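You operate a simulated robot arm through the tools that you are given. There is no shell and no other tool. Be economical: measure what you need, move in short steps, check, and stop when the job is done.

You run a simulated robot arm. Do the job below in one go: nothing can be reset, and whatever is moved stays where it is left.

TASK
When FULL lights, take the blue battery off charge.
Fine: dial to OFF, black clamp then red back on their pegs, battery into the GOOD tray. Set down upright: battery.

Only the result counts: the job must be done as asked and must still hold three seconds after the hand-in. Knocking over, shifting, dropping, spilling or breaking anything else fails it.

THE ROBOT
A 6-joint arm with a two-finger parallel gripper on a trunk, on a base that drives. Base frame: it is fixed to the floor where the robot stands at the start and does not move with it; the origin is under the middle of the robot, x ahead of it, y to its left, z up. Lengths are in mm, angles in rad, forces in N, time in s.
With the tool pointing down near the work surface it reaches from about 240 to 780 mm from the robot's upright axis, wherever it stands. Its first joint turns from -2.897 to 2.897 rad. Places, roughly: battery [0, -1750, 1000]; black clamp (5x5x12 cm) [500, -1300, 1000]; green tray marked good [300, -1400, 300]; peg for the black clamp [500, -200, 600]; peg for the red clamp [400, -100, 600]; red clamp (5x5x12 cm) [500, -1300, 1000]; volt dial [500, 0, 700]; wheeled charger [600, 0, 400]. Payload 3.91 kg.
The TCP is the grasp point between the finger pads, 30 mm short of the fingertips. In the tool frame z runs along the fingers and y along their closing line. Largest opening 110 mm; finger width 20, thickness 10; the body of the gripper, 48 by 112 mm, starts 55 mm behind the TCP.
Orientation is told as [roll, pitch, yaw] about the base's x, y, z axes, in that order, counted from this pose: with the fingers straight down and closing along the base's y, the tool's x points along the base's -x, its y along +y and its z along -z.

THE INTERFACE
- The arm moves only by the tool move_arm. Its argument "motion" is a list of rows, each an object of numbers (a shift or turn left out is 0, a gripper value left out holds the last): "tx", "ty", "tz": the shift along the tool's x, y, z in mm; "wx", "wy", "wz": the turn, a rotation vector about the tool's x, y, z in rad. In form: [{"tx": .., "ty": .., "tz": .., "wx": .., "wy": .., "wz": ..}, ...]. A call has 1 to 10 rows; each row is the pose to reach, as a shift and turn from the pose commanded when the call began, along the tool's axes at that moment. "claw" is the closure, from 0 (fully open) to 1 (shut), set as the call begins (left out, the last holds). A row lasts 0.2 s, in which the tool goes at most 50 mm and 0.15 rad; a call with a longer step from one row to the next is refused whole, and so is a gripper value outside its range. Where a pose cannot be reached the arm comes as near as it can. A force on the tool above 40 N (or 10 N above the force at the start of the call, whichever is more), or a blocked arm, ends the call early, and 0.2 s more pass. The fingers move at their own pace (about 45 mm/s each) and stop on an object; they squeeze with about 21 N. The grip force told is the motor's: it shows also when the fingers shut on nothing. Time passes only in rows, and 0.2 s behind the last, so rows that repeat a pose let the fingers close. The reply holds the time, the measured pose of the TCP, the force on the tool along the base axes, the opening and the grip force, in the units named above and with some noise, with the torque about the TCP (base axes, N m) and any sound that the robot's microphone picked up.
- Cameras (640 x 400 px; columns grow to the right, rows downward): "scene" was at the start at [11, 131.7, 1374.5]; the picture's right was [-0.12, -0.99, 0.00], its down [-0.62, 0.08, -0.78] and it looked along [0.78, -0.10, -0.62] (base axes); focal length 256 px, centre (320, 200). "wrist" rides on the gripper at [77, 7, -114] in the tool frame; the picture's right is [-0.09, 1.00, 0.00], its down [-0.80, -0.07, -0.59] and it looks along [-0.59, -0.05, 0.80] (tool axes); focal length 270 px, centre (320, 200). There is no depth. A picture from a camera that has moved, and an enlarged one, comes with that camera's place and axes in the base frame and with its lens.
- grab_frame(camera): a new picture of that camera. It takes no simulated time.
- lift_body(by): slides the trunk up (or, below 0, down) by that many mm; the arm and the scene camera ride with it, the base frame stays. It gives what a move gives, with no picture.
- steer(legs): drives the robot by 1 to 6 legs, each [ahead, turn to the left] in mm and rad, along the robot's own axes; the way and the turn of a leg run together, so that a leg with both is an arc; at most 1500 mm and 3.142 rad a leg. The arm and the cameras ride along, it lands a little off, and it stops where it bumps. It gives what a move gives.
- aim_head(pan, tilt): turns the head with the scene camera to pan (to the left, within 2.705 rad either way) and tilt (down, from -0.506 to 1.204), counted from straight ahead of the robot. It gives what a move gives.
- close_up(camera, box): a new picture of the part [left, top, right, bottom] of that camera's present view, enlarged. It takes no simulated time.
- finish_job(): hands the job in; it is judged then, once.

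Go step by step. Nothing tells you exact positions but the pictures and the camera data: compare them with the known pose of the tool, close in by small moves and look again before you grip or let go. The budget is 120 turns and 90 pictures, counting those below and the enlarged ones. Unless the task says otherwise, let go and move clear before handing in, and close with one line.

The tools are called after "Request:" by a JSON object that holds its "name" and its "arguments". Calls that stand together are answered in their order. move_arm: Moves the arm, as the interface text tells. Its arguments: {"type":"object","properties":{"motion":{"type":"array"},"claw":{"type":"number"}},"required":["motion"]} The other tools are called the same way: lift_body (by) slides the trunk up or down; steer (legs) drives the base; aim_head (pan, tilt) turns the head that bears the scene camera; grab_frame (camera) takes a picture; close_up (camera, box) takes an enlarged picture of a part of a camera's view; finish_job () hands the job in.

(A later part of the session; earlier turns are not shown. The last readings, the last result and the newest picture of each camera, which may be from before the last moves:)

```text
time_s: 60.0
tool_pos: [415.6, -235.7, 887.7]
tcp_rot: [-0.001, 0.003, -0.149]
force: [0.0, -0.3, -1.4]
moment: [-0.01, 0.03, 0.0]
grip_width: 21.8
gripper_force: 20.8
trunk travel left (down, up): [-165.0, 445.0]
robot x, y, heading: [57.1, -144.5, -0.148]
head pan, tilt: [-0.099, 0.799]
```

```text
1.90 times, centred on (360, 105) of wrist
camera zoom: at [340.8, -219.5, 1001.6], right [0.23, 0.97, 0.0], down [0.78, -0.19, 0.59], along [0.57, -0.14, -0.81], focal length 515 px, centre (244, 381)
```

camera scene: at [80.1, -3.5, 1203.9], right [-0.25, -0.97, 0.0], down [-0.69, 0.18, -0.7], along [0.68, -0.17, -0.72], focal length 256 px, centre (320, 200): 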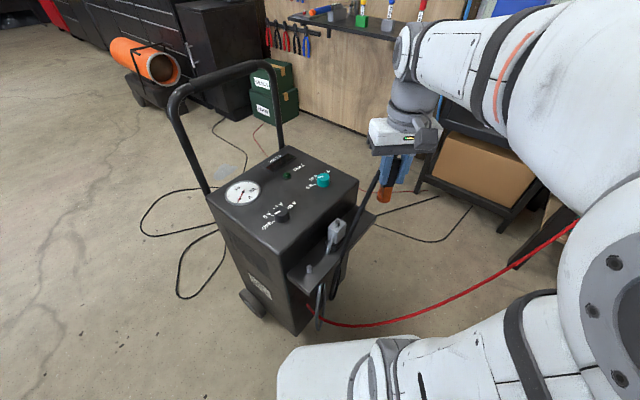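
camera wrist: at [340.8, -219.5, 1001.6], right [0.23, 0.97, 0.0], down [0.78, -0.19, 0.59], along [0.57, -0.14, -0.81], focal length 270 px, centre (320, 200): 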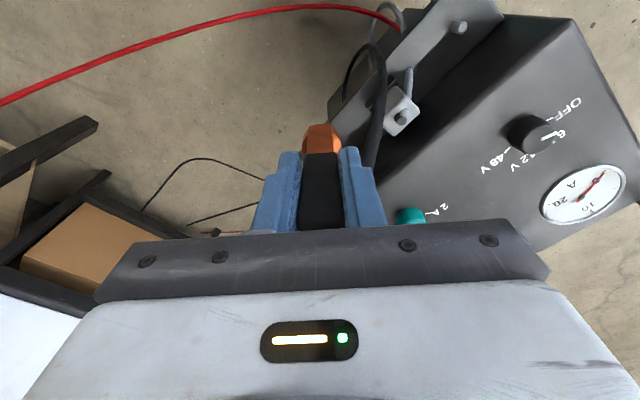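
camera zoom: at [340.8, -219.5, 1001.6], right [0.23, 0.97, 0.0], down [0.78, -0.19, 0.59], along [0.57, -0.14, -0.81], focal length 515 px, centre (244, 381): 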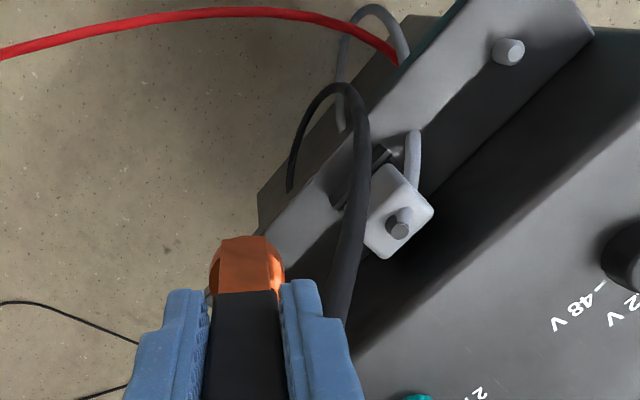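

The far peg is hidden by the cable right now; from above it should show beneath the clamp. I move over its estimated place [554, -249] at this height.

Request:
{"name": "move_arm", "arguments": {"motion": [{"tx": -46, "ty": 3}, {"tx": -92, "ty": 5}, {"tx": -139, "ty": 7.5}]}}

Request:
{"name": "grab_frame", "arguments": {"camera": "wrist"}}

Request:
{"name": "close_up", "arguments": {"camera": "scene", "box": [270, 120, 430, 280]}}

```text
time_s: 60.8
tool_pos: [551.6, -250.4, 888.2]
tcp_rot: [-0.002, 0.003, -0.148]
force: [-0.5, -0.4, -0.4]
moment: [0.01, -0.04, 0.04]
grip_width: 21.6
gripper_force: 20.8
trunk travel left (down, up): [-165.0, 445.0]
robot x, y, heading: [55.1, -145.4, -0.152]
head pan, tilt: [-0.099, 0.799]
```

```text
50 pictures are left
camera wrist: at [476.9, -232.6, 1002.7], right [0.23, 0.97, 0.0], down [0.78, -0.19, 0.59], along [0.57, -0.14, -0.81], focal length 270 px, centre (320, 200)
```

wrist: 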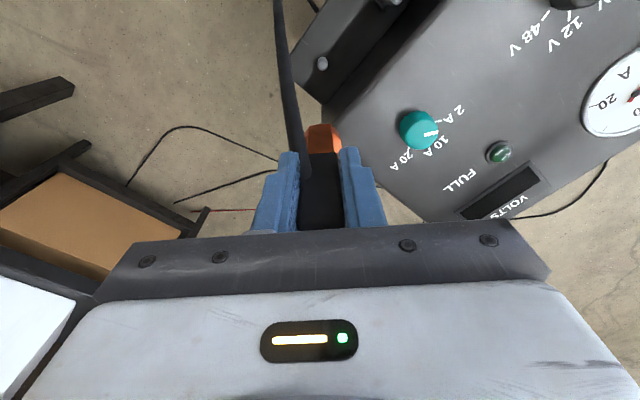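

```text
2.50 times, centred on (350, 200) of scene
camera zoom: at [79.8, -3.4, 1203.8], right [-0.25, -0.97, 0.0], down [-0.69, 0.18, -0.7], along [0.68, -0.17, -0.72], focal length 639 px, centre (245, 200)
```

zoom: 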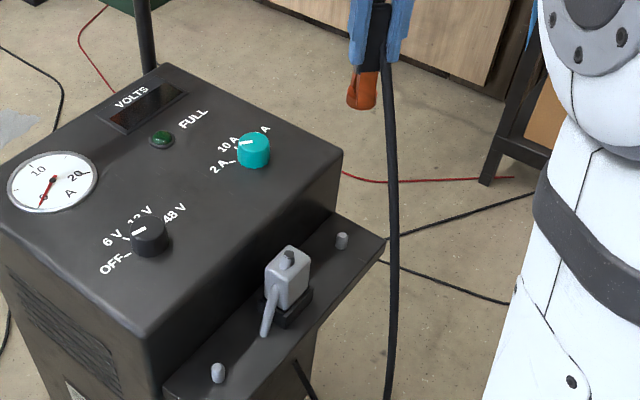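

All views agree best on the black peg's top at about [540, -243, 620]. I turn the gripper so its fingers line up along the shelf (clear of the charger wall), centre over it and come partway down.

Request:
{"name": "move_arm", "arguments": {"motion": [{"tx": 3, "ty": 1, "wz": -0.13}, {"tx": 6, "ty": 3, "wz": -0.26}, {"tx": 9, "ty": 4, "wz": -0.4, "tz": 10}, {"tx": 12.6, "ty": 5.6, "wz": -0.53, "tz": 40}, {"tx": 12.6, "ty": 5.6, "wz": -0.66, "tz": 70}, {"tx": 12.6, "ty": 5.6, "wz": -0.79, "tz": 105}]}}

Request:
{"name": "grab_frame", "arguments": {"camera": "wrist"}}

Request:
{"name": "close_up", "arguments": {"camera": "scene", "box": [300, 140, 420, 260]}}

```text
time_s: 62.2
tool_pos: [543.1, -243.8, 783.2]
tcp_rot: [0.001, 0.002, 0.645]
force: [-0.2, 0.9, -0.3]
moment: [-0.01, 0.0, -0.01]
grip_width: 21.7
gripper_force: 20.7
trunk travel left (down, up): [-165.0, 445.0]
robot x, y, heading: [53.3, -143.7, -0.147]
head pan, tilt: [-0.099, 0.799]
```

```text
48 pictures are left
camera wrist: at [476.8, -285.3, 897.7], right [-0.53, 0.85, 0.0], down [0.69, 0.42, 0.59], along [0.5, 0.31, -0.81], focal length 270 px, centre (320, 200)
```

wrist: 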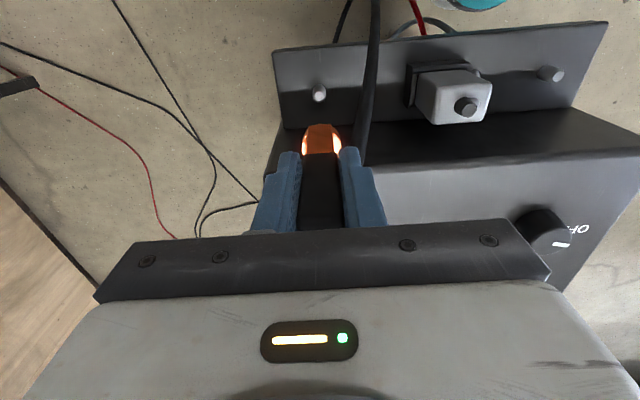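

```text
3.33 times, centred on (360, 200) of scene
camera zoom: at [80.0, -3.4, 1203.9], right [-0.25, -0.97, 0.0], down [-0.69, 0.18, -0.7], along [0.68, -0.17, -0.72], focal length 852 px, centre (187, 200)
```

zoom: 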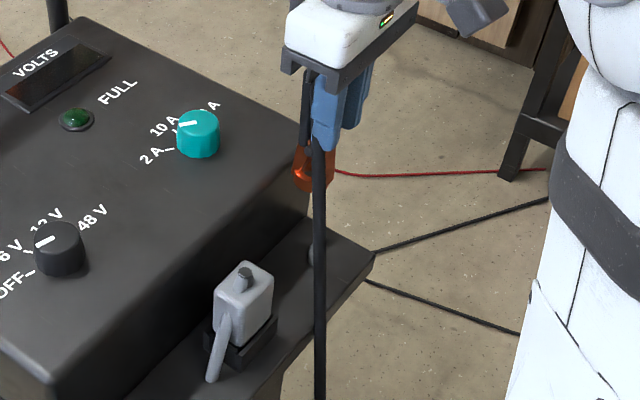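

In the wrist view the black peg is now right beneath the clamp, with its top at z ≈ 602. I lower to just above it and recheck.

Request:
{"name": "move_arm", "arguments": {"motion": [{"tz": 30}, {"tz": 55}, {"tz": 76}]}}

Request:
{"name": "close_up", "arguments": {"camera": "wrist", "box": [220, 60, 420, 200]}}

Request:
{"name": "close_up", "arguments": {"camera": "scene", "box": [320, 160, 400, 240]}}

```text
time_s: 63.0
tool_pos: [541.6, -243.1, 708.2]
tcp_rot: [0.0, 0.004, 0.642]
force: [-0.2, 1.1, 0.1]
moment: [-0.02, 0.0, 0.0]
grip_width: 21.6
gripper_force: 20.7
trunk travel left (down, up): [-165.0, 445.0]
robot x, y, heading: [50.8, -142.8, -0.147]
head pan, tilt: [-0.099, 0.799]
```

```text
2.86 times, centred on (320, 130) of wrist
camera zoom: at [475.6, -285.4, 822.5], right [-0.53, 0.85, 0.0], down [0.69, 0.42, 0.59], along [0.5, 0.31, -0.81], focal length 772 px, centre (320, 400)
```

zoom: 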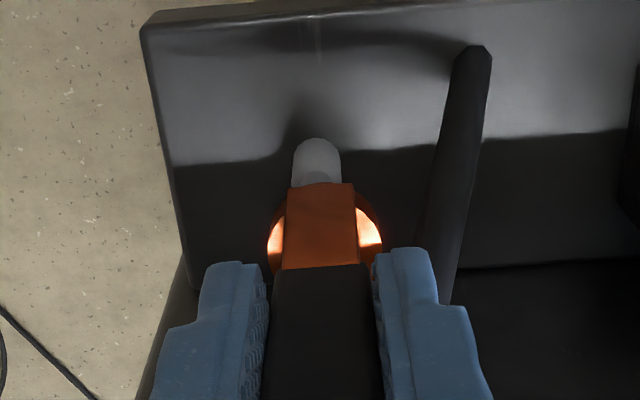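

```text
5.00 times, centred on (360, 200) of scene
camera zoom: at [80.1, -3.4, 1203.9], right [-0.25, -0.97, 0.0], down [-0.69, 0.18, -0.7], along [0.68, -0.17, -0.72], focal length 1277 px, centre (120, 200)
```

zoom: 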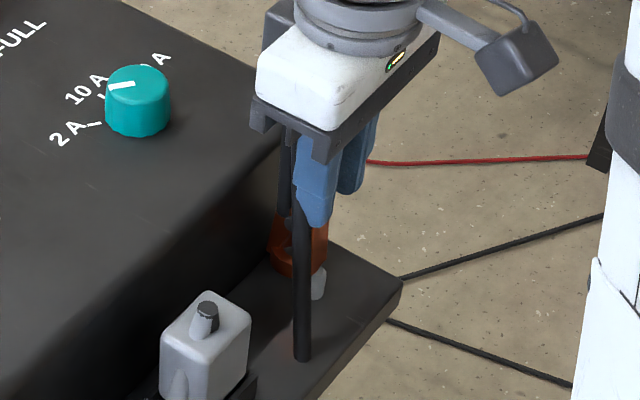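

Request:
{"name": "close_up", "arguments": {"camera": "wrist", "box": [290, 95, 350, 155]}}

Request:
{"name": "close_up", "arguments": {"camera": "scene", "box": [345, 180, 385, 225]}}

```text
6.67 times, centred on (320, 125) of wrist
camera zoom: at [475.6, -285.4, 822.5], right [-0.53, 0.85, 0.0], down [0.69, 0.42, 0.59], along [0.5, 0.31, -0.81], focal length 1802 px, centre (320, 700)
```

zoom: 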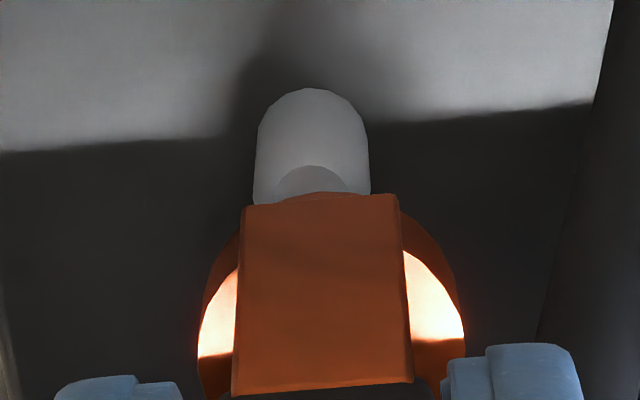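

```text
8.89 times, centred on (365, 202) of scene
camera zoom: at [80.1, -3.4, 1203.9], right [-0.25, -0.97, 0.0], down [-0.69, 0.18, -0.7], along [0.68, -0.17, -0.72], focal length 2271 px, centre (-80, 178)
```

zoom: 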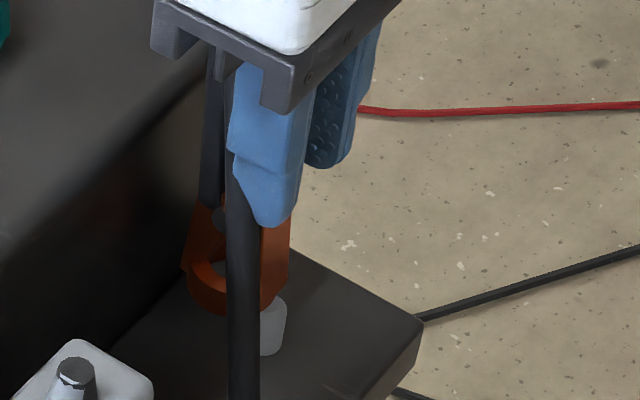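

The zoom shows the peg under the TCP but the clamp's copper ring sitting some 12 mm toward the charger from it. I shift outward to put the ring over the peg and check again.

Request:
{"name": "move_arm", "arguments": {"motion": [{"tx": 6, "ty": -1}, {"tx": 12, "ty": -2}]}}

Request:
{"name": "close_up", "arguments": {"camera": "scene", "box": [345, 180, 385, 225]}}

Request:
{"name": "close_up", "arguments": {"camera": "wrist", "box": [290, 95, 350, 155]}}

```text
time_s: 63.6
tool_pos: [533.3, -253.7, 707.1]
tcp_rot: [0.003, 0.004, 0.643]
force: [0.3, -0.1, -0.3]
moment: [0.0, -0.03, 0.01]
grip_width: 21.7
gripper_force: 21.2
trunk travel left (down, up): [-165.0, 445.0]
robot x, y, heading: [54.0, -146.7, -0.148]
head pan, tilt: [-0.099, 0.799]
```

```text
8.89 times, centred on (365, 202) of scene
camera zoom: at [80.3, -3.4, 1203.8], right [-0.25, -0.97, 0.0], down [-0.7, 0.18, -0.7], along [0.68, -0.17, -0.72], focal length 2271 px, centre (-80, 178)
```

zoom: 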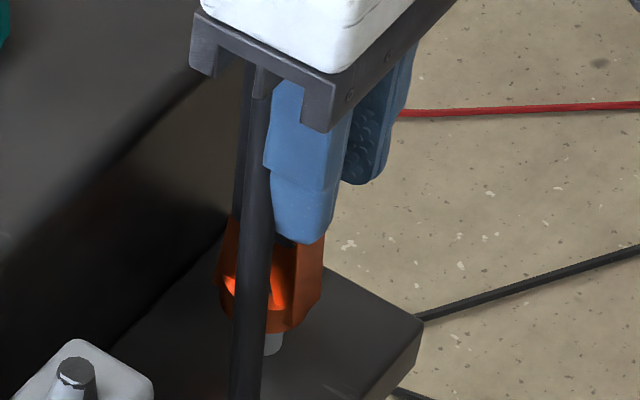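

```text
6.67 times, centred on (320, 125) of wrist
camera zoom: at [467.1, -294.1, 821.3], right [-0.53, 0.85, 0.0], down [0.69, 0.42, 0.59], along [0.5, 0.31, -0.81], focal length 1802 px, centre (320, 700)
```

zoom: 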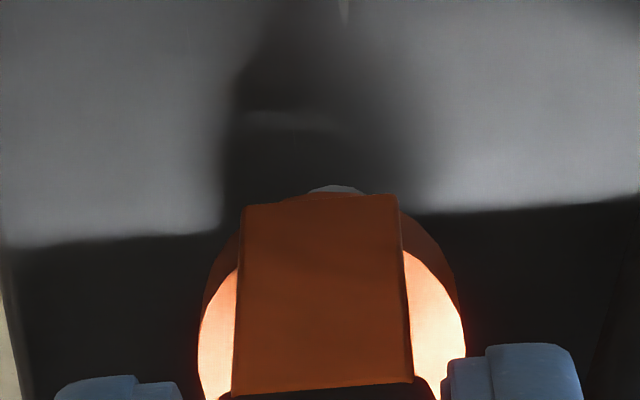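

The ring now lines up with the peg in both views. I lower it slowly, watching the force.

Request:
{"name": "move_arm", "arguments": {"motion": [{"tz": 4}, {"tz": 8}, {"tz": 12}, {"tz": 16}, {"tz": 20}]}}

Request:
{"name": "close_up", "arguments": {"camera": "scene", "box": [345, 180, 385, 225]}}

```text
time_s: 64.8
tool_pos: [532.1, -252.2, 689.0]
tcp_rot: [-0.001, 0.0, 0.642]
force: [-4.4, 1.1, 29.2]
moment: [0.39, 0.42, 0.08]
grip_width: 21.8
gripper_force: 20.6
trunk travel left (down, up): [-165.0, 445.0]
robot x, y, heading: [55.1, -140.3, -0.153]
head pan, tilt: [-0.099, 0.799]
```

```text
8.89 times, centred on (365, 202) of scene
camera zoom: at [78.0, -3.0, 1204.5], right [-0.25, -0.97, 0.0], down [-0.69, 0.18, -0.7], along [0.68, -0.17, -0.72], focal length 2271 px, centre (-80, 178)
```

zoom: 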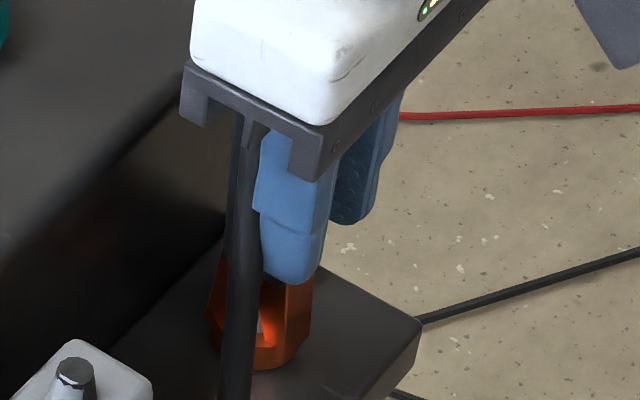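

The ring encloses the peg (visible inside it) and rests on the shelf. I release gently and back straight up.

Request:
{"name": "move_arm", "arguments": {"motion": [{"tz": -1.5}, {"tz": -1.5}, {"tz": -1.5}], "claw": 0.65}}

Request:
{"name": "close_up", "arguments": {"camera": "scene", "box": [330, 165, 400, 235]}}

Request:
{"name": "close_up", "arguments": {"camera": "wrist", "box": [220, 60, 420, 230]}}

```text
time_s: 65.6
tool_pos: [533.4, -252.0, 687.3]
tcp_rot: [0.002, 0.004, 0.642]
force: [0.2, 0.3, 0.1]
moment: [0.02, -0.01, -0.01]
grip_width: 38.3
gripper_force: 0.0
trunk travel left (down, up): [-165.0, 445.0]
robot x, y, heading: [56.4, -143.9, -0.146]
head pan, tilt: [-0.099, 0.799]
```

```text
5.71 times, centred on (365, 200) of scene
camera zoom: at [80.2, -3.5, 1203.8], right [-0.25, -0.97, 0.0], down [-0.69, 0.18, -0.7], along [0.68, -0.17, -0.72], focal length 1460 px, centre (63, 200)
```

zoom: 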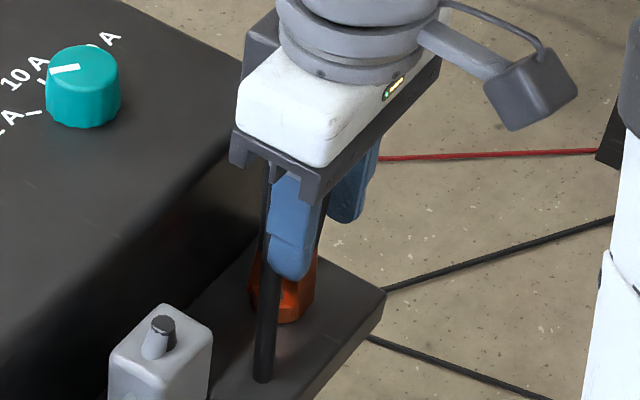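

```text
2.35 times, centred on (320, 145) of wrist
camera zoom: at [467.1, -292.6, 801.0], right [-0.53, 0.85, 0.0], down [0.69, 0.42, 0.59], along [0.5, 0.31, -0.81], focal length 636 px, centre (320, 329)
```

zoom: 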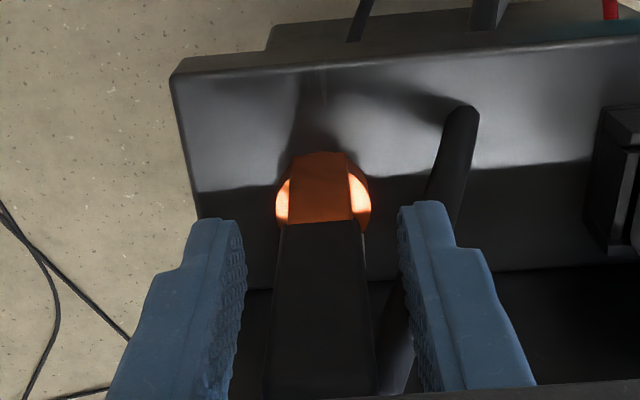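

The black clamp stands on its peg. I back the gripper straight up and verify.

Request:
{"name": "move_arm", "arguments": {"motion": [{"tz": -15}, {"tz": -40}, {"tz": -80}, {"tz": -125}, {"tz": -170}]}}

Request:
{"name": "grab_frame", "arguments": {"camera": "wrist"}}

Request:
{"name": "close_up", "arguments": {"camera": "scene", "box": [270, 140, 420, 290]}}

```text
time_s: 66.8
tool_pos: [533.5, -249.9, 858.5]
tcp_rot: [0.002, 0.004, 0.642]
force: [0.2, -0.9, -0.4]
moment: [-0.01, 0.04, 0.01]
grip_width: 38.5
gripper_force: 0.0
trunk travel left (down, up): [-165.0, 445.0]
robot x, y, heading: [56.0, -145.7, -0.143]
head pan, tilt: [-0.099, 0.799]
```

```text
37 pictures are left
camera wrist: at [467.9, -290.8, 972.4], right [-0.53, 0.85, 0.0], down [0.69, 0.42, 0.59], along [0.5, 0.31, -0.81], focal length 270 px, centre (320, 200)
```

wrist: 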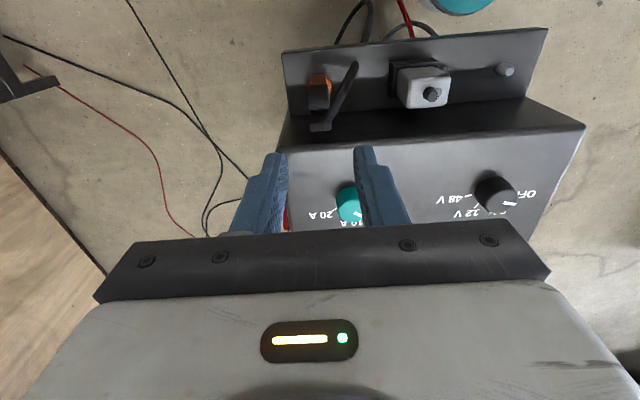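

```text
2.67 times, centred on (345, 215) of scene
camera zoom: at [80.3, -3.5, 1203.8], right [-0.25, -0.97, 0.0], down [-0.7, 0.18, -0.7], along [0.68, -0.17, -0.72], focal length 681 px, centre (253, 160)
```

zoom: 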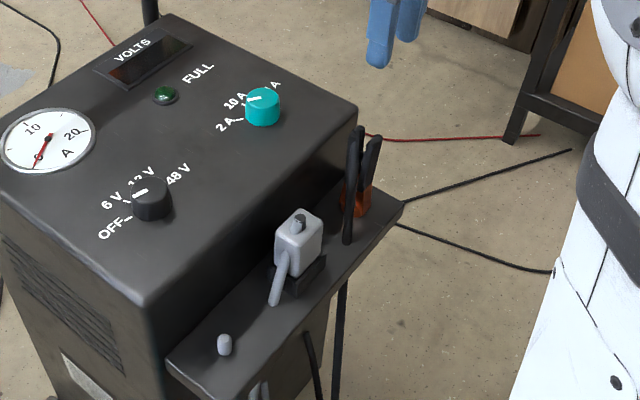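

Black is done. Now for the red: I unwind the wrist, raise the trunk and drive back to the bench standing place.

Request:
{"name": "move_arm", "arguments": {"motion": [{"wz": 0.13, "tz": -10}, {"wz": 0.26, "tz": -20}, {"wz": 0.4, "tz": -30}, {"wz": 0.53, "tz": -30, "tx": 20}, {"wz": 0.66, "tz": -30, "tx": 40}, {"wz": 0.79, "tz": -30, "tx": 60}]}}

Request:
{"name": "lift_body", "arguments": {"by": 310}}

Request:
{"name": "steer", "arguments": {"legs": [[0, -1.616], [908, 0], [0, 0.79]]}}

Request:
{"name": "aim_head", "arguments": {"pan": 0.3, "tilt": 0.6}}

Request:
{"name": "grab_frame", "arguments": {"camera": "scene"}}

```text
time_s: 68.2
tool_pos: [487.4, -286.3, 887.7]
tcp_rot: [-0.002, 0.004, -0.149]
force: [0.9, -0.7, -0.4]
moment: [0.01, 0.02, 0.0]
grip_width: 38.7
gripper_force: 0.0
trunk travel left (down, up): [-165.0, 445.0]
robot x, y, heading: [52.7, -146.1, -0.147]
head pan, tilt: [-0.099, 0.799]
```

```text
time_s: 71.3
tool_pos: [487.1, -285.9, 1197.9]
tcp_rot: [-0.002, 0.004, -0.147]
force: [-0.2, 0.2, 0.5]
moment: [-0.02, 0.01, 0.0]
grip_width: 38.6
gripper_force: 0.1
trunk travel left (down, up): [-475.0, 135.0]
robot x, y, heading: [57.1, -147.2, -0.143]
head pan, tilt: [-0.099, 0.799]
```

```text
time_s: 82.2
tool_pos: [14.1, -1460.8, 1197.6]
tcp_rot: [-0.001, 0.004, -1.026]
force: [0.0, -0.1, 0.1]
moment: [0.0, -0.01, -0.04]
grip_width: 38.2
gripper_force: 0.0
trunk travel left (down, up): [-475.0, 135.0]
robot x, y, heading: [-166.8, -1043.7, -1.033]
head pan, tilt: [-0.099, 0.799]
```

```text
time_s: 83.0
tool_pos: [12.9, -1460.4, 1196.7]
tcp_rot: [-0.002, 0.003, -1.026]
force: [-0.2, 0.7, -0.5]
moment: [0.0, 0.03, 0.02]
grip_width: 38.4
gripper_force: 0.0
trunk travel left (down, up): [-475.0, 135.0]
robot x, y, heading: [-165.8, -1045.1, -1.039]
head pan, tilt: [0.3, 0.6]
```

```text
35 pictures are left
camera scene: at [-8.1, -960.6, 1530.7], right [-0.67, -0.74, 0.0], down [-0.42, 0.38, -0.82], along [0.61, -0.55, -0.57], focal length 256 px, centre (320, 200)
```

scene: 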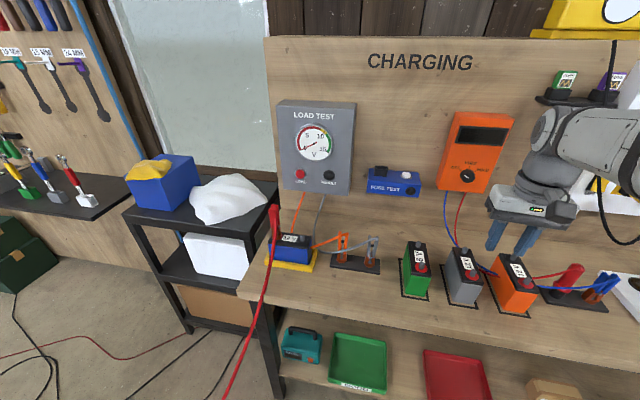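

I'm back at the bench, with the red clamp still on the battery near [518, -1261]. I bring the gripper over there at height.

Request:
{"name": "move_arm", "arguments": {"motion": [{"tx": -3, "ty": 48}, {"tx": -6, "ty": 96}, {"tx": -9, "ty": 144}, {"tx": -12, "ty": 192}, {"tx": -14, "ty": 240}, {"tx": -17, "ty": 288}, {"tx": -20, "ty": 336}, {"tx": -23, "ty": 384}, {"tx": -26, "ty": 432}, {"tx": -29, "ty": 480}], "claw": 0.5}}

Request:
{"name": "move_arm", "arguments": {"motion": [{"tx": -1.5, "ty": 27, "wz": -0.03}, {"tx": -3, "ty": 55, "wz": -0.06}]}}

Request:
{"name": "grab_frame", "arguments": {"camera": "wrist"}}

```text
time_s: 85.2
tool_pos: [442.5, -1235.6, 1195.0]
tcp_rot: [-0.001, 0.005, -1.026]
force: [-0.3, -0.1, -0.2]
moment: [-0.01, 0.02, 0.01]
grip_width: 55.0
gripper_force: 0.1
trunk travel left (down, up): [-475.0, 135.0]
robot x, y, heading: [-162.4, -1046.9, -1.041]
head pan, tilt: [0.3, 0.6]
```

```text
time_s: 85.8
tool_pos: [490.5, -1209.8, 1195.1]
tcp_rot: [-0.001, 0.006, -0.965]
force: [0.5, -0.7, 0.2]
moment: [0.0, 0.01, 0.02]
grip_width: 55.1
gripper_force: 0.1
trunk travel left (down, up): [-475.0, 135.0]
robot x, y, heading: [-163.1, -1045.1, -1.038]
head pan, tilt: [0.3, 0.6]
```

```text
34 pictures are left
camera wrist: at [452.9, -1144.0, 1308.4], right [0.87, 0.49, 0.0], down [0.4, -0.7, 0.59], along [0.29, -0.51, -0.81], focal length 270 px, centre (320, 200)
```

wrist: 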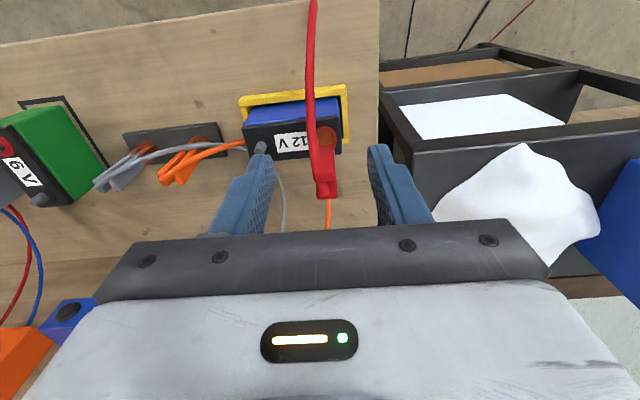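

The red clamp measures at [522, -1257]. I align and descend in two stages.

Request:
{"name": "move_arm", "arguments": {"motion": [{"tx": -28, "ty": -0.5}, {"tx": -56.5, "ty": -0.8}, {"tx": -56.5, "ty": -0.8, "tz": 40}, {"tx": -56.5, "ty": -0.8, "tz": 75}, {"tx": -56.5, "ty": -0.8, "tz": 105}, {"tx": -56.5, "ty": -0.8, "tz": 130}]}}

Request:
{"name": "grab_frame", "arguments": {"camera": "wrist"}}

```text
time_s: 87.2
tool_pos: [519.8, -1259.0, 1065.9]
tcp_rot: [0.0, 0.004, -0.966]
force: [1.0, 0.7, -0.6]
moment: [0.02, 0.0, -0.02]
grip_width: 55.2
gripper_force: 0.1
trunk travel left (down, up): [-475.0, 135.0]
robot x, y, heading: [-163.1, -1040.5, -1.035]
head pan, tilt: [0.3, 0.6]
```

```text
33 pictures are left
camera wrist: at [481.9, -1192.3, 1180.1], right [0.87, 0.49, 0.0], down [0.4, -0.7, 0.59], along [0.29, -0.51, -0.81], focal length 270 px, centre (320, 200)
```

wrist: 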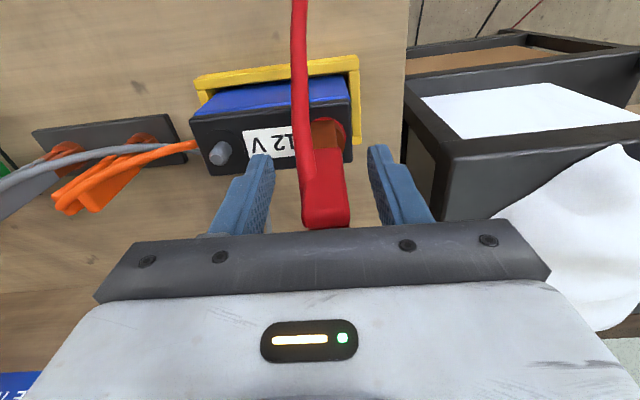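

Aligned the same way as the black one. I close and then lift.

Request:
{"name": "move_arm", "arguments": {"motion": [{"ty": 2.5}, {"ty": 2.5}, {"ty": 2.5}, {"ty": 2.5}, {"ty": 2.5}, {"ty": 2.5}], "claw": 1}}

Request:
{"name": "move_arm", "arguments": {"motion": [{"tz": -5}, {"tz": -12}, {"tz": -25}, {"tz": -45}, {"tz": -70}, {"tz": -100}, {"tz": -130}]}}

Request:
{"name": "close_up", "arguments": {"camera": "scene", "box": [200, 140, 400, 290]}}

```text
time_s: 88.6
tool_pos: [522.6, -1256.3, 1066.0]
tcp_rot: [0.0, 0.005, -0.966]
force: [-1.1, -0.7, -0.2]
moment: [0.0, -0.05, 0.26]
grip_width: 22.0
gripper_force: 21.1
trunk travel left (down, up): [-475.0, 135.0]
robot x, y, heading: [-163.2, -1041.9, -1.036]
head pan, tilt: [0.3, 0.6]
```

```text
time_s: 90.2
tool_pos: [520.9, -1254.6, 1197.4]
tcp_rot: [-0.002, 0.006, -0.967]
force: [-0.5, 0.7, -1.2]
moment: [-0.02, 0.01, -0.02]
grip_width: 21.8
gripper_force: 21.0
trunk travel left (down, up): [-475.0, 135.0]
robot x, y, heading: [-166.4, -1044.4, -1.034]
head pan, tilt: [0.3, 0.6]
```

```text
2.67 times, centred on (300, 215) of scene
camera zoom: at [-7.7, -960.8, 1530.7], right [-0.67, -0.74, 0.0], down [-0.42, 0.38, -0.82], along [0.61, -0.55, -0.57], focal length 681 px, centre (373, 160)
```

zoom: 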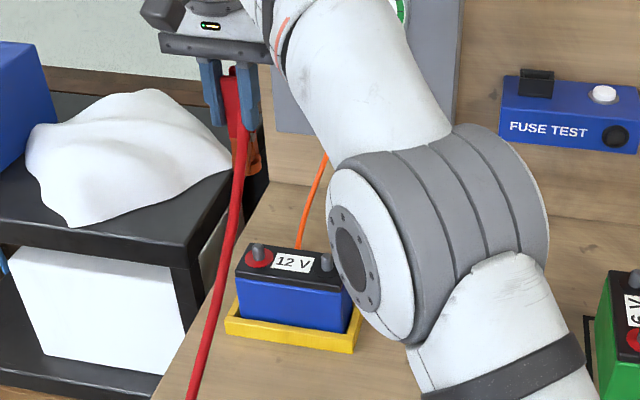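

The red clamp is free and the battery stayed put. I retract, turn left and drive back to the charger.

Request:
{"name": "move_arm", "arguments": {"motion": [{"tx": 34, "ty": -27}, {"tx": 68, "ty": -53}, {"tx": 101, "ty": -80}, {"tx": 135, "ty": -106}, {"tx": 168, "ty": -132}, {"tx": 201, "ty": -159}, {"tx": 235, "ty": -185}]}}

Request:
{"name": "steer", "arguments": {"legs": [[0, 2.408], [942, 0], [0, -1.472]]}}

Request:
{"name": "aim_head", "arguments": {"pan": -0.0, "tilt": 0.8}}

Request:
{"name": "grab_frame", "arguments": {"camera": "scene"}}

```text
time_s: 91.8
tool_pos: [234.7, -1165.2, 1196.3]
tcp_rot: [0.001, 0.004, -0.966]
force: [0.1, -0.2, -1.6]
moment: [0.05, 0.02, -0.01]
grip_width: 21.4
gripper_force: 21.4
trunk travel left (down, up): [-475.0, 135.0]
robot x, y, heading: [-163.5, -1046.1, -1.035]
head pan, tilt: [0.3, 0.6]
```

```text
time_s: 105.9
tool_pos: [376.2, 115.9, 1196.5]
tcp_rot: [0.0, 0.005, -0.033]
force: [0.2, 0.1, -0.8]
moment: [0.01, 0.05, -0.02]
grip_width: 21.8
gripper_force: 21.3
trunk travel left (down, up): [-475.0, 135.0]
robot x, y, heading: [41.5, -123.7, -0.097]
head pan, tilt: [0.3, 0.6]
```

```text
time_s: 106.7
tool_pos: [376.1, 117.0, 1195.2]
tcp_rot: [-0.001, 0.002, -0.033]
force: [-0.4, 0.1, -1.4]
moment: [0.0, 0.0, 0.02]
grip_width: 21.7
gripper_force: 21.0
trunk travel left (down, up): [-475.0, 135.0]
robot x, y, heading: [41.0, -125.2, -0.092]
head pan, tilt: [0.0, 0.799]
```

```text
31 pictures are left
camera scene: at [61.4, 26.7, 1513.9], right [-0.1, -1.0, 0.0], down [-0.71, 0.07, -0.7], along [0.69, -0.07, -0.72], focal length 256 px, centre (320, 200)
```

scene: 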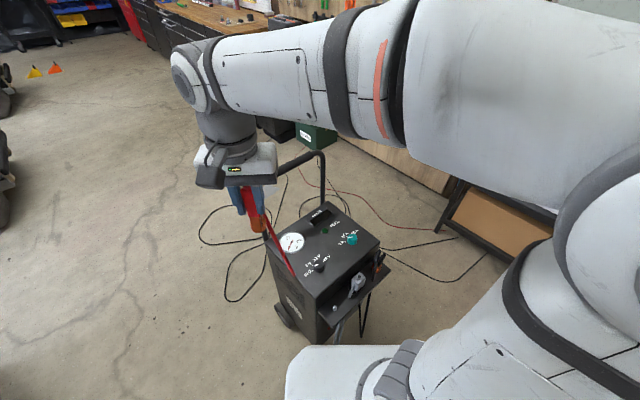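

I've arrived near [41, -124], with the red clamp held over the charger. I swing it over to the near peg side, turn the gripper along the shelf, and lower the trunk.

Request:
{"name": "move_arm", "arguments": {"motion": [{"tx": -3, "ty": -41, "wz": -0.135}, {"tx": -6, "ty": -82, "wz": -0.27}, {"tx": -9, "ty": -123, "wz": -0.405}, {"tx": -13, "ty": -165, "wz": -0.54}, {"tx": -16, "ty": -207, "wz": -0.675}]}}

Request:
{"name": "lift_body", "arguments": {"by": -320}}

Request:
{"name": "grab_frame", "arguments": {"camera": "wrist"}}

Request:
{"name": "grab_frame", "arguments": {"camera": "scene"}}

```text
time_s: 107.9
tool_pos: [382.8, -91.1, 1195.0]
tcp_rot: [0.002, 0.003, 0.643]
force: [0.3, 0.3, -1.4]
moment: [-0.02, 0.01, 0.01]
grip_width: 21.7
gripper_force: 21.2
trunk travel left (down, up): [-475.0, 135.0]
robot x, y, heading: [37.5, -122.8, -0.101]
head pan, tilt: [0.0, 0.799]
```

```text
time_s: 111.1
tool_pos: [382.8, -91.4, 876.7]
tcp_rot: [0.001, 0.004, 0.643]
force: [0.4, -0.3, -1.2]
moment: [0.0, 0.0, -0.04]
grip_width: 21.5
gripper_force: 21.0
trunk travel left (down, up): [-155.0, 455.0]
robot x, y, heading: [41.0, -123.9, -0.095]
head pan, tilt: [0.0, 0.799]
```

```text
30 pictures are left
camera wrist: at [317.4, -130.8, 990.3], right [-0.53, 0.85, 0.0], down [0.69, 0.42, 0.59], along [0.5, 0.31, -0.81], focal length 270 px, centre (320, 200)
```

wrist: 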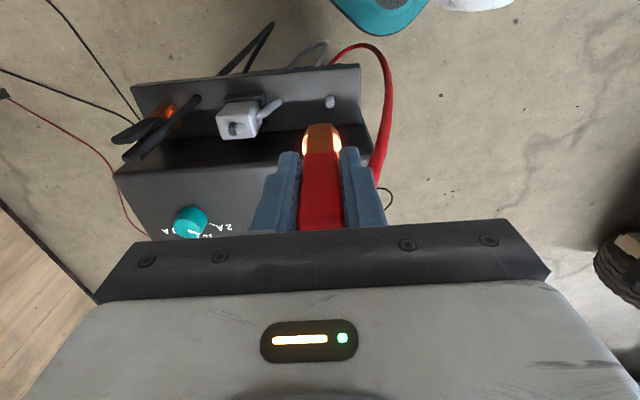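

```text
29 pictures are left
camera scene: at [61.3, 26.7, 1193.9], right [-0.1, -1.0, 0.0], down [-0.71, 0.07, -0.7], along [0.69, -0.07, -0.72], focal length 256 px, centre (320, 200)
```

scene: 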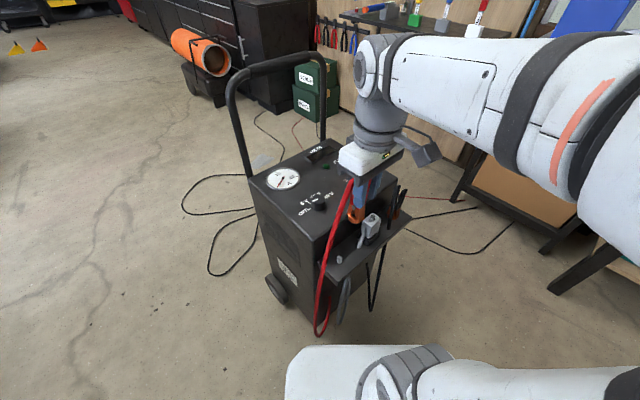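

The near peg is visible just below the clamp. Correcting by about 22 mm inward and 8 mm sideways, I lower to just above it.

Request:
{"name": "move_arm", "arguments": {"motion": [{"tx": -11, "ty": 4}, {"tx": -22, "ty": 8}, {"tx": -22, "ty": 8, "tz": 45}, {"tx": -22, "ty": 8, "tz": 90}, {"tx": -22, "ty": 8, "tz": 130}, {"tx": -22, "ty": 8, "tz": 160}]}}

Request:
{"name": "close_up", "arguments": {"camera": "wrist", "box": [272, 85, 368, 145]}}

Request:
{"name": "close_up", "arguments": {"camera": "scene", "box": [310, 205, 390, 285]}}

```text
time_s: 112.5
tool_pos: [397.0, -68.1, 716.6]
tcp_rot: [0.002, 0.005, 0.643]
force: [-1.2, -0.2, -0.5]
moment: [0.0, 0.04, 0.01]
grip_width: 21.7
gripper_force: 20.9
trunk travel left (down, up): [-155.0, 455.0]
robot x, y, heading: [43.6, -124.2, -0.092]
head pan, tilt: [0.0, 0.799]
```

```text
6.67 times, centred on (320, 115) of wrist
camera zoom: at [331.4, -109.7, 830.5], right [-0.53, 0.85, 0.0], down [0.69, 0.42, 0.59], along [0.5, 0.31, -0.81], focal length 1802 px, centre (320, 767)
```

zoom: 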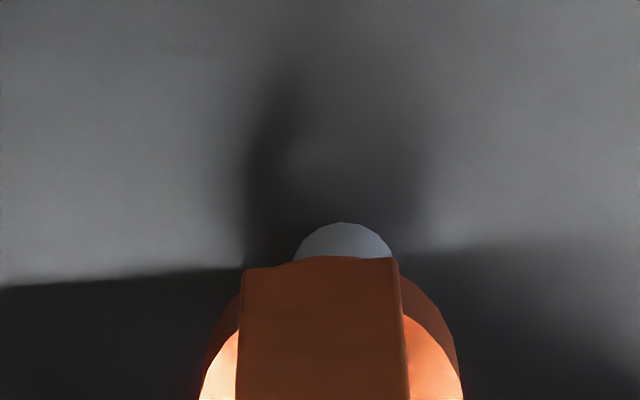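

```text
5.00 times, centred on (350, 245) of scene
camera zoom: at [61.1, 26.6, 1193.9], right [-0.1, -1.0, 0.0], down [-0.71, 0.07, -0.7], along [0.69, -0.07, -0.72], focal length 1277 px, centre (170, -25)
```

zoom: 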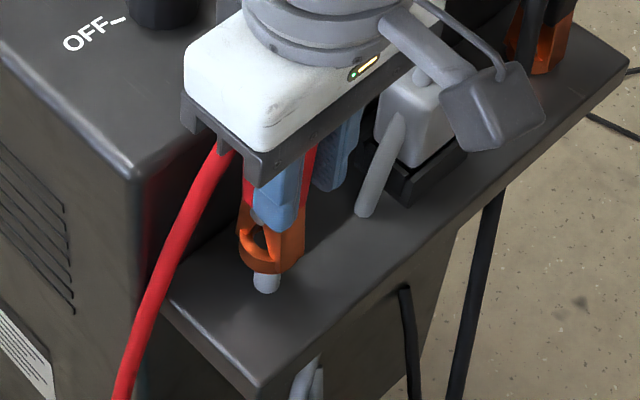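

The geometry matches the black clamp's placement within a millimetre. I lower slowly onto the peg.

Request:
{"name": "move_arm", "arguments": {"motion": [{"ty": 0.8, "tz": 5}, {"ty": 0.8, "tz": 10}, {"ty": 0.8, "tz": 15}, {"ty": 0.8, "tz": 20}, {"ty": 0.8, "tz": 25}, {"ty": 0.8, "tz": 28.5}]}}

Request:
{"name": "close_up", "arguments": {"camera": "scene", "box": [310, 205, 390, 285]}}

```text
time_s: 113.9
tool_pos: [395.7, -67.2, 691.0]
tcp_rot: [-0.001, -0.002, 0.641]
force: [-3.2, -5.9, 30.0]
moment: [0.7, 0.3, 0.0]
grip_width: 21.7
gripper_force: 21.2
trunk travel left (down, up): [-155.0, 455.0]
robot x, y, heading: [42.3, -121.7, -0.094]
head pan, tilt: [0.0, 0.799]
```

```text
5.00 times, centred on (350, 245) of scene
camera zoom: at [59.6, 26.0, 1194.7], right [-0.1, -1.0, 0.0], down [-0.71, 0.07, -0.7], along [0.69, -0.07, -0.72], focal length 1277 px, centre (170, -25)
```

zoom: 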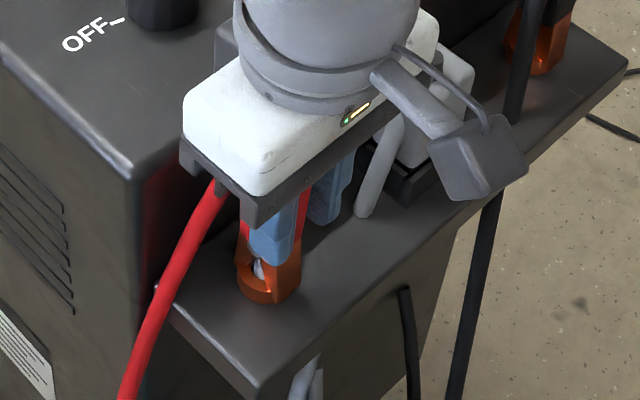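

The red ring is seated around its peg. I release and rise.

Request:
{"name": "move_arm", "arguments": {"motion": [{"tz": -2}, {"tz": -2}, {"tz": -2}], "claw": 0.65}}

Request:
{"name": "move_arm", "arguments": {"motion": [{"tz": -15}, {"tz": -40}, {"tz": -80}, {"tz": -125}, {"tz": -170}]}}

Request:
{"name": "grab_frame", "arguments": {"camera": "wrist"}}

Request:
{"name": "grab_frame", "arguments": {"camera": "scene"}}

```text
time_s: 114.7
tool_pos: [396.1, -67.3, 689.0]
tcp_rot: [0.002, 0.003, 0.642]
force: [-0.4, 0.1, -0.2]
moment: [0.02, -0.03, 0.0]
grip_width: 38.6
gripper_force: 0.1
trunk travel left (down, up): [-155.0, 455.0]
robot x, y, heading: [41.5, -124.6, -0.097]
head pan, tilt: [0.0, 0.799]
```

```text
time_s: 115.9
tool_pos: [396.0, -66.8, 858.4]
tcp_rot: [0.002, 0.006, 0.64]
force: [0.8, -0.1, -0.2]
moment: [-0.03, 0.02, -0.01]
grip_width: 38.5
gripper_force: 0.0
trunk travel left (down, up): [-155.0, 455.0]
robot x, y, heading: [43.7, -124.5, -0.096]
head pan, tilt: [0.0, 0.799]
```

```text
25 pictures are left
camera wrist: at [331.0, -107.8, 972.8], right [-0.53, 0.85, 0.0], down [0.69, 0.42, 0.59], along [0.5, 0.31, -0.81], focal length 270 px, centre (320, 200)
```

wrist: 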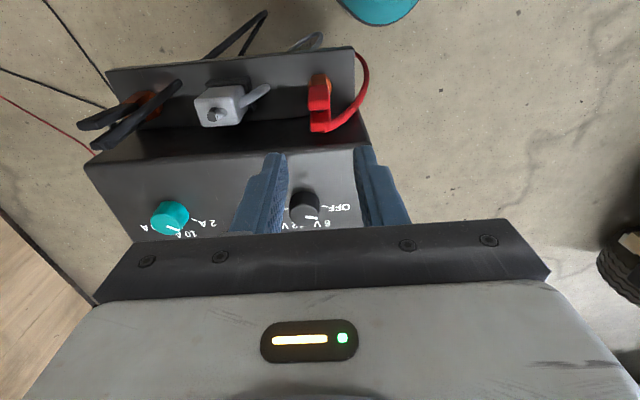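

```text
24 pictures are left
camera scene: at [61.4, 26.7, 1193.8], right [-0.1, -1.0, 0.0], down [-0.71, 0.07, -0.7], along [0.69, -0.07, -0.72], focal length 256 px, centre (320, 200)
```

scene: 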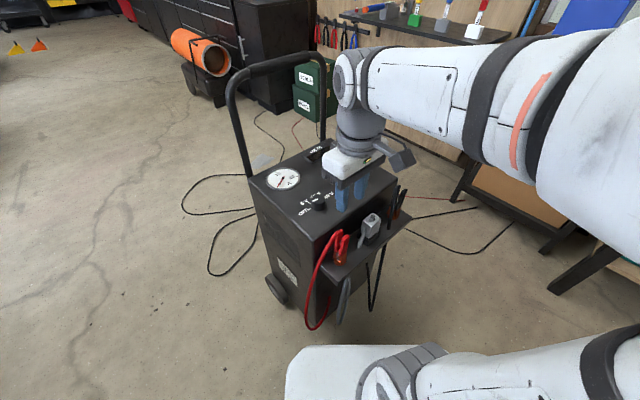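

Both clamps stand on their pegs and the dial is at OFF. Next is the battery: trunk up, drive back to the bench and look at it.

Request:
{"name": "lift_body", "arguments": {"by": 320}}

Request:
{"name": "steer", "arguments": {"legs": [[0, -1.651], [930, 0], [0, 0.777]]}}

Request:
{"name": "aim_head", "arguments": {"pan": 0.2, "tilt": 0.8}}

Request:
{"name": "grab_frame", "arguments": {"camera": "scene"}}

```text
time_s: 119.1
tool_pos: [396.0, -66.8, 1178.2]
tcp_rot: [0.002, 0.004, 0.644]
force: [-0.6, 0.3, 0.1]
moment: [-0.02, 0.06, 0.0]
grip_width: 38.0
gripper_force: 0.0
trunk travel left (down, up): [-475.0, 135.0]
robot x, y, heading: [41.5, -127.1, -0.096]
head pan, tilt: [0.0, 0.799]
```

```text
time_s: 130.1
tool_pos: [135.3, -1278.4, 1178.9]
tcp_rot: [0.002, 0.005, -0.227]
force: [0.5, 0.0, 0.1]
moment: [0.06, -0.01, -0.01]
grip_width: 38.4
gripper_force: 0.1
trunk travel left (down, up): [-475.0, 135.0]
robot x, y, heading: [-132.9, -1040.7, -0.974]
head pan, tilt: [0.0, 0.799]
```

```text
time_s: 130.8
tool_pos: [136.3, -1277.7, 1178.6]
tcp_rot: [0.0, 0.002, -0.228]
force: [-0.6, -0.6, -0.5]
moment: [-0.01, -0.01, 0.01]
grip_width: 38.3
gripper_force: 0.0
trunk travel left (down, up): [-475.0, 135.0]
robot x, y, heading: [-136.0, -1040.3, -0.972]
head pan, tilt: [0.201, 0.799]
```

```text
23 pictures are left
camera scene: at [5.5, -948.8, 1513.9], right [-0.7, -0.72, 0.0], down [-0.51, 0.5, -0.7], along [0.5, -0.49, -0.72], focal length 256 px, centre (320, 200)
```

scene: 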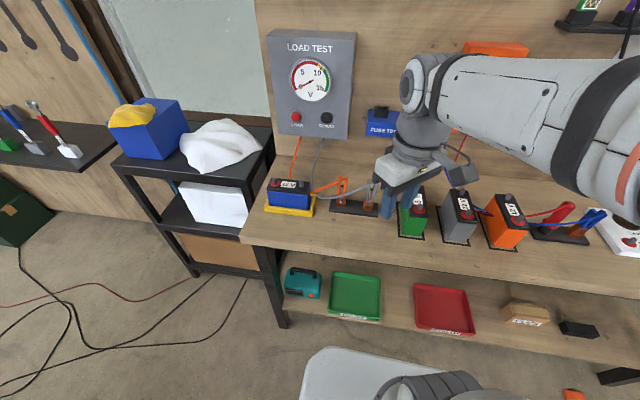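

The GOOD tray is about 237×197 mm, centred near [265, -1432], rim at z ≈ 328, with the bench edge overhanging its front slightly. I now bring the opened gripper over the battery with its fingers to close front-to-back.

Request:
{"name": "move_arm", "arguments": {"motion": [{"tx": -43, "ty": 9, "wz": -0.11}, {"tx": -87, "ty": 17, "wz": -0.22}, {"tx": -130, "ty": 26, "wz": -0.33}, {"tx": -173, "ty": 35, "wz": -0.44}, {"tx": -217, "ty": 43, "wz": -0.55}, {"tx": -260, "ty": 52, "wz": -0.66}, {"tx": -303, "ty": 60, "wz": -0.77}, {"tx": -347, "ty": 69, "wz": -0.89, "tz": 20}], "claw": 0}}

Request:
{"name": "grab_frame", "arguments": {"camera": "wrist"}}

```text
time_s: 132.6
tool_pos: [490.3, -1289.5, 1156.3]
tcp_rot: [0.005, 0.001, 0.662]
force: [0.6, -0.5, 0.5]
moment: [0.01, 0.05, -0.03]
grip_width: 109.9
gripper_force: 0.1
trunk travel left (down, up): [-475.0, 135.0]
robot x, y, heading: [-134.8, -1041.5, -0.975]
head pan, tilt: [0.201, 0.799]
```

```text
22 pictures are left
camera wrist: at [425.1, -1332.4, 1269.2], right [-0.54, 0.84, 0.0], down [0.68, 0.44, 0.59], along [0.5, 0.33, -0.81], focal length 270 px, centre (320, 200)
```

wrist: 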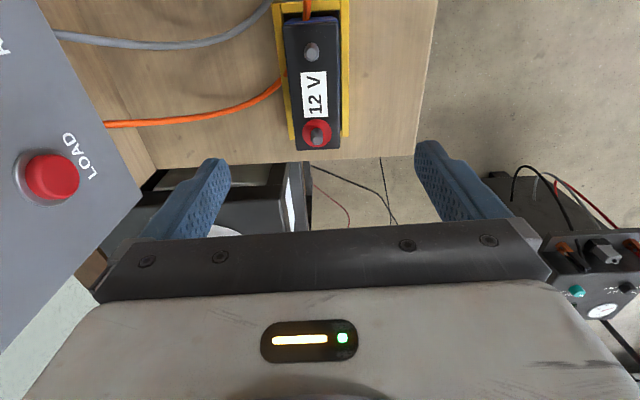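

The battery is about 52 mm wide and centred near [488, -1296], aligned with the gripper. I narrow the opening to 75 mm and descend to just above it for a check.

Request:
{"name": "move_arm", "arguments": {"motion": [{"tx": 6, "ty": -3.7}, {"tx": 6, "ty": -3.7, "tz": 45}, {"tx": 6, "ty": -3.7, "tz": 90}, {"tx": 6, "ty": -3.7, "tz": 125}], "claw": 0.3}}

Request:
{"name": "grab_frame", "arguments": {"camera": "wrist"}}

Request:
{"name": "close_up", "arguments": {"camera": "scene", "box": [220, 120, 380, 230]}}

```text
time_s: 133.6
tool_pos: [487.5, -1294.7, 1031.0]
tcp_rot: [0.003, 0.001, 0.662]
force: [-0.7, 0.7, -0.6]
moment: [-0.01, 0.02, -0.01]
grip_width: 77.1
gripper_force: 0.1
trunk travel left (down, up): [-475.0, 135.0]
robot x, y, heading: [-137.1, -1045.5, -0.971]
head pan, tilt: [0.201, 0.799]
```

```text
21 pictures are left
camera wrist: at [422.1, -1337.7, 1143.7], right [-0.54, 0.84, 0.0], down [0.68, 0.43, 0.59], along [0.5, 0.33, -0.8], focal length 270 px, centre (320, 200)
```

wrist: 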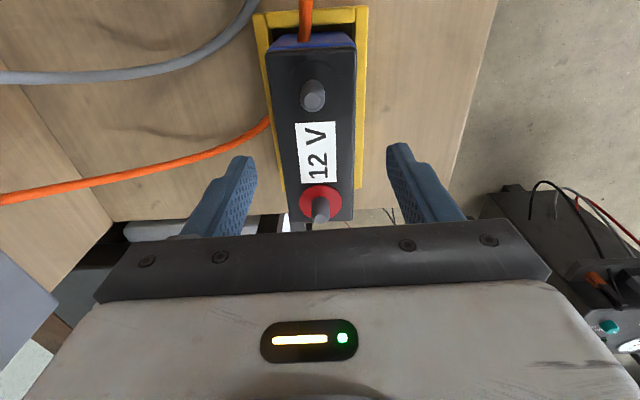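

```text
3.64 times, centred on (300, 175) of scene
camera zoom: at [6.1, -949.1, 1513.9], right [-0.7, -0.72, 0.0], down [-0.51, 0.5, -0.7], along [0.5, -0.49, -0.72], focal length 929 px, centre (393, 291)
```

zoom: 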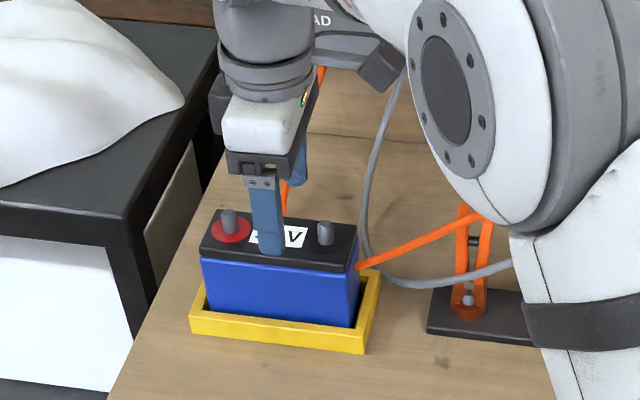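

Centred well. I go down to grasp height with the gripper body staying above the posts.

Request:
{"name": "move_arm", "arguments": {"motion": [{"tz": 20}, {"tz": 40}, {"tz": 58}, {"tz": 70}]}}

Request:
{"name": "move_arm", "arguments": {"motion": [{}, {}, {}, {}, {}], "claw": 1}}

```text
time_s: 134.6
tool_pos: [485.3, -1295.1, 962.7]
tcp_rot: [0.006, 0.001, 0.661]
force: [1.0, 0.7, 0.5]
moment: [0.01, -0.02, -0.02]
grip_width: 76.9
gripper_force: 0.1
trunk travel left (down, up): [-475.0, 135.0]
robot x, y, heading: [-132.8, -1045.5, -0.974]
head pan, tilt: [0.201, 0.799]
```

```text
time_s: 135.8
tool_pos: [486.6, -1296.0, 962.9]
tcp_rot: [0.002, -0.001, 0.662]
force: [4.1, -4.0, 0.8]
moment: [-0.33, -0.77, -0.21]
grip_width: 55.4
gripper_force: 21.6
trunk travel left (down, up): [-475.0, 135.0]
robot x, y, heading: [-134.7, -1043.2, -0.977]
head pan, tilt: [0.201, 0.799]
```

Gripped at 55 mm. I lift gently and check the weight and grip.

Request:
{"name": "move_arm", "arguments": {"motion": [{"tz": -3}, {"tz": -8}, {"tz": -16}, {"tz": -26}, {"tz": -38}]}}

Request:
{"name": "close_up", "arguments": {"camera": "scene", "box": [220, 120, 380, 230]}}

```text
time_s: 137.0
tool_pos: [485.6, -1294.1, 1000.1]
tcp_rot: [0.006, 0.001, 0.662]
force: [0.8, -0.1, -12.5]
moment: [-0.05, 0.13, 0.02]
grip_width: 54.9
gripper_force: 21.2
trunk travel left (down, up): [-475.0, 135.0]
robot x, y, heading: [-133.0, -1042.4, -0.971]
head pan, tilt: [0.201, 0.799]
```

```text
3.64 times, centred on (300, 175) of scene
camera zoom: at [6.7, -949.2, 1513.7], right [-0.7, -0.72, 0.0], down [-0.51, 0.5, -0.7], along [0.5, -0.49, -0.72], focal length 929 px, centre (393, 291)
```

zoom: 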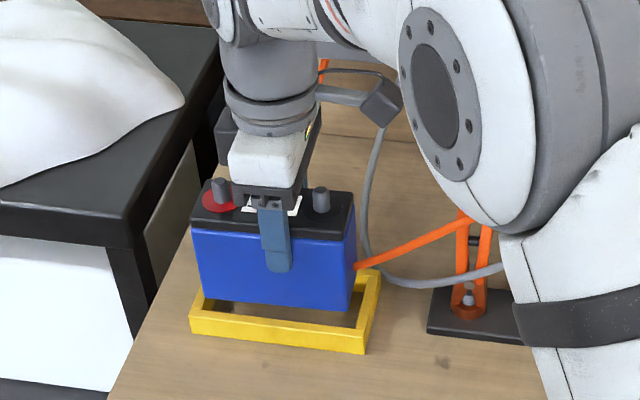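

The battery (about 1.3 kg, ~100 mm tall) hangs level in the grip. I lift it higher and retract it toward me off the bench.

Request:
{"name": "move_arm", "arguments": {"motion": [{"tz": -35}, {"tz": -70}, {"tz": -85, "tx": 20, "ty": 34}, {"tz": -85, "tx": 40, "ty": 70}, {"tz": -85, "tx": 61, "ty": 106}, {"tz": -85, "tx": 82, "ty": 143}, {"tz": -85, "tx": 103, "ty": 180}, {"tz": -85, "tx": 124, "ty": 216}]}}

Request:
{"name": "steer", "arguments": {"legs": [[-180, 0]]}}

Request:
{"name": "aim_head", "arguments": {"pan": 0.1, "tilt": 0.75}}

Request:
{"name": "grab_frame", "arguments": {"camera": "scene"}}

```text
time_s: 138.8
tool_pos: [254.0, -1200.2, 1085.1]
tcp_rot: [0.005, 0.0, 0.661]
force: [0.3, 0.4, -12.0]
moment: [-0.1, 0.11, -0.02]
grip_width: 55.1
gripper_force: 20.5
trunk travel left (down, up): [-475.0, 135.0]
robot x, y, heading: [-128.4, -1043.0, -0.972]
head pan, tilt: [0.201, 0.799]
```

```text
time_s: 140.3
tool_pos: [152.5, -1048.7, 1084.4]
tcp_rot: [0.004, 0.003, 0.665]
force: [0.6, 0.2, -11.5]
moment: [-0.07, 0.1, 0.01]
grip_width: 54.9
gripper_force: 21.1
trunk travel left (down, up): [-475.0, 135.0]
robot x, y, heading: [-238.5, -892.8, -0.975]
head pan, tilt: [0.201, 0.799]
```

```text
time_s: 141.0
tool_pos: [152.5, -1050.3, 1085.6]
tcp_rot: [0.005, 0.002, 0.664]
force: [0.0, -0.6, -11.9]
moment: [-0.1, 0.1, 0.01]
grip_width: 54.9
gripper_force: 20.6
trunk travel left (down, up): [-475.0, 135.0]
robot x, y, heading: [-234.6, -890.7, -0.975]
head pan, tilt: [0.099, 0.75]
```

```text
18 pictures are left
camera scene: at [-101.4, -804.9, 1517.7], right [-0.77, -0.64, 0.0], down [-0.44, 0.52, -0.73], along [0.47, -0.56, -0.68], focal length 256 px, centre (320, 200)
```

scene: 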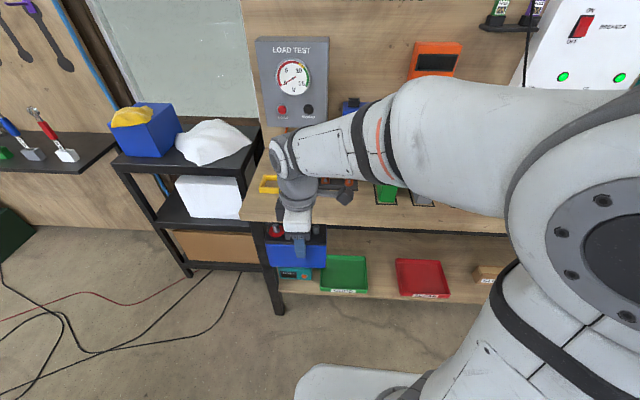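

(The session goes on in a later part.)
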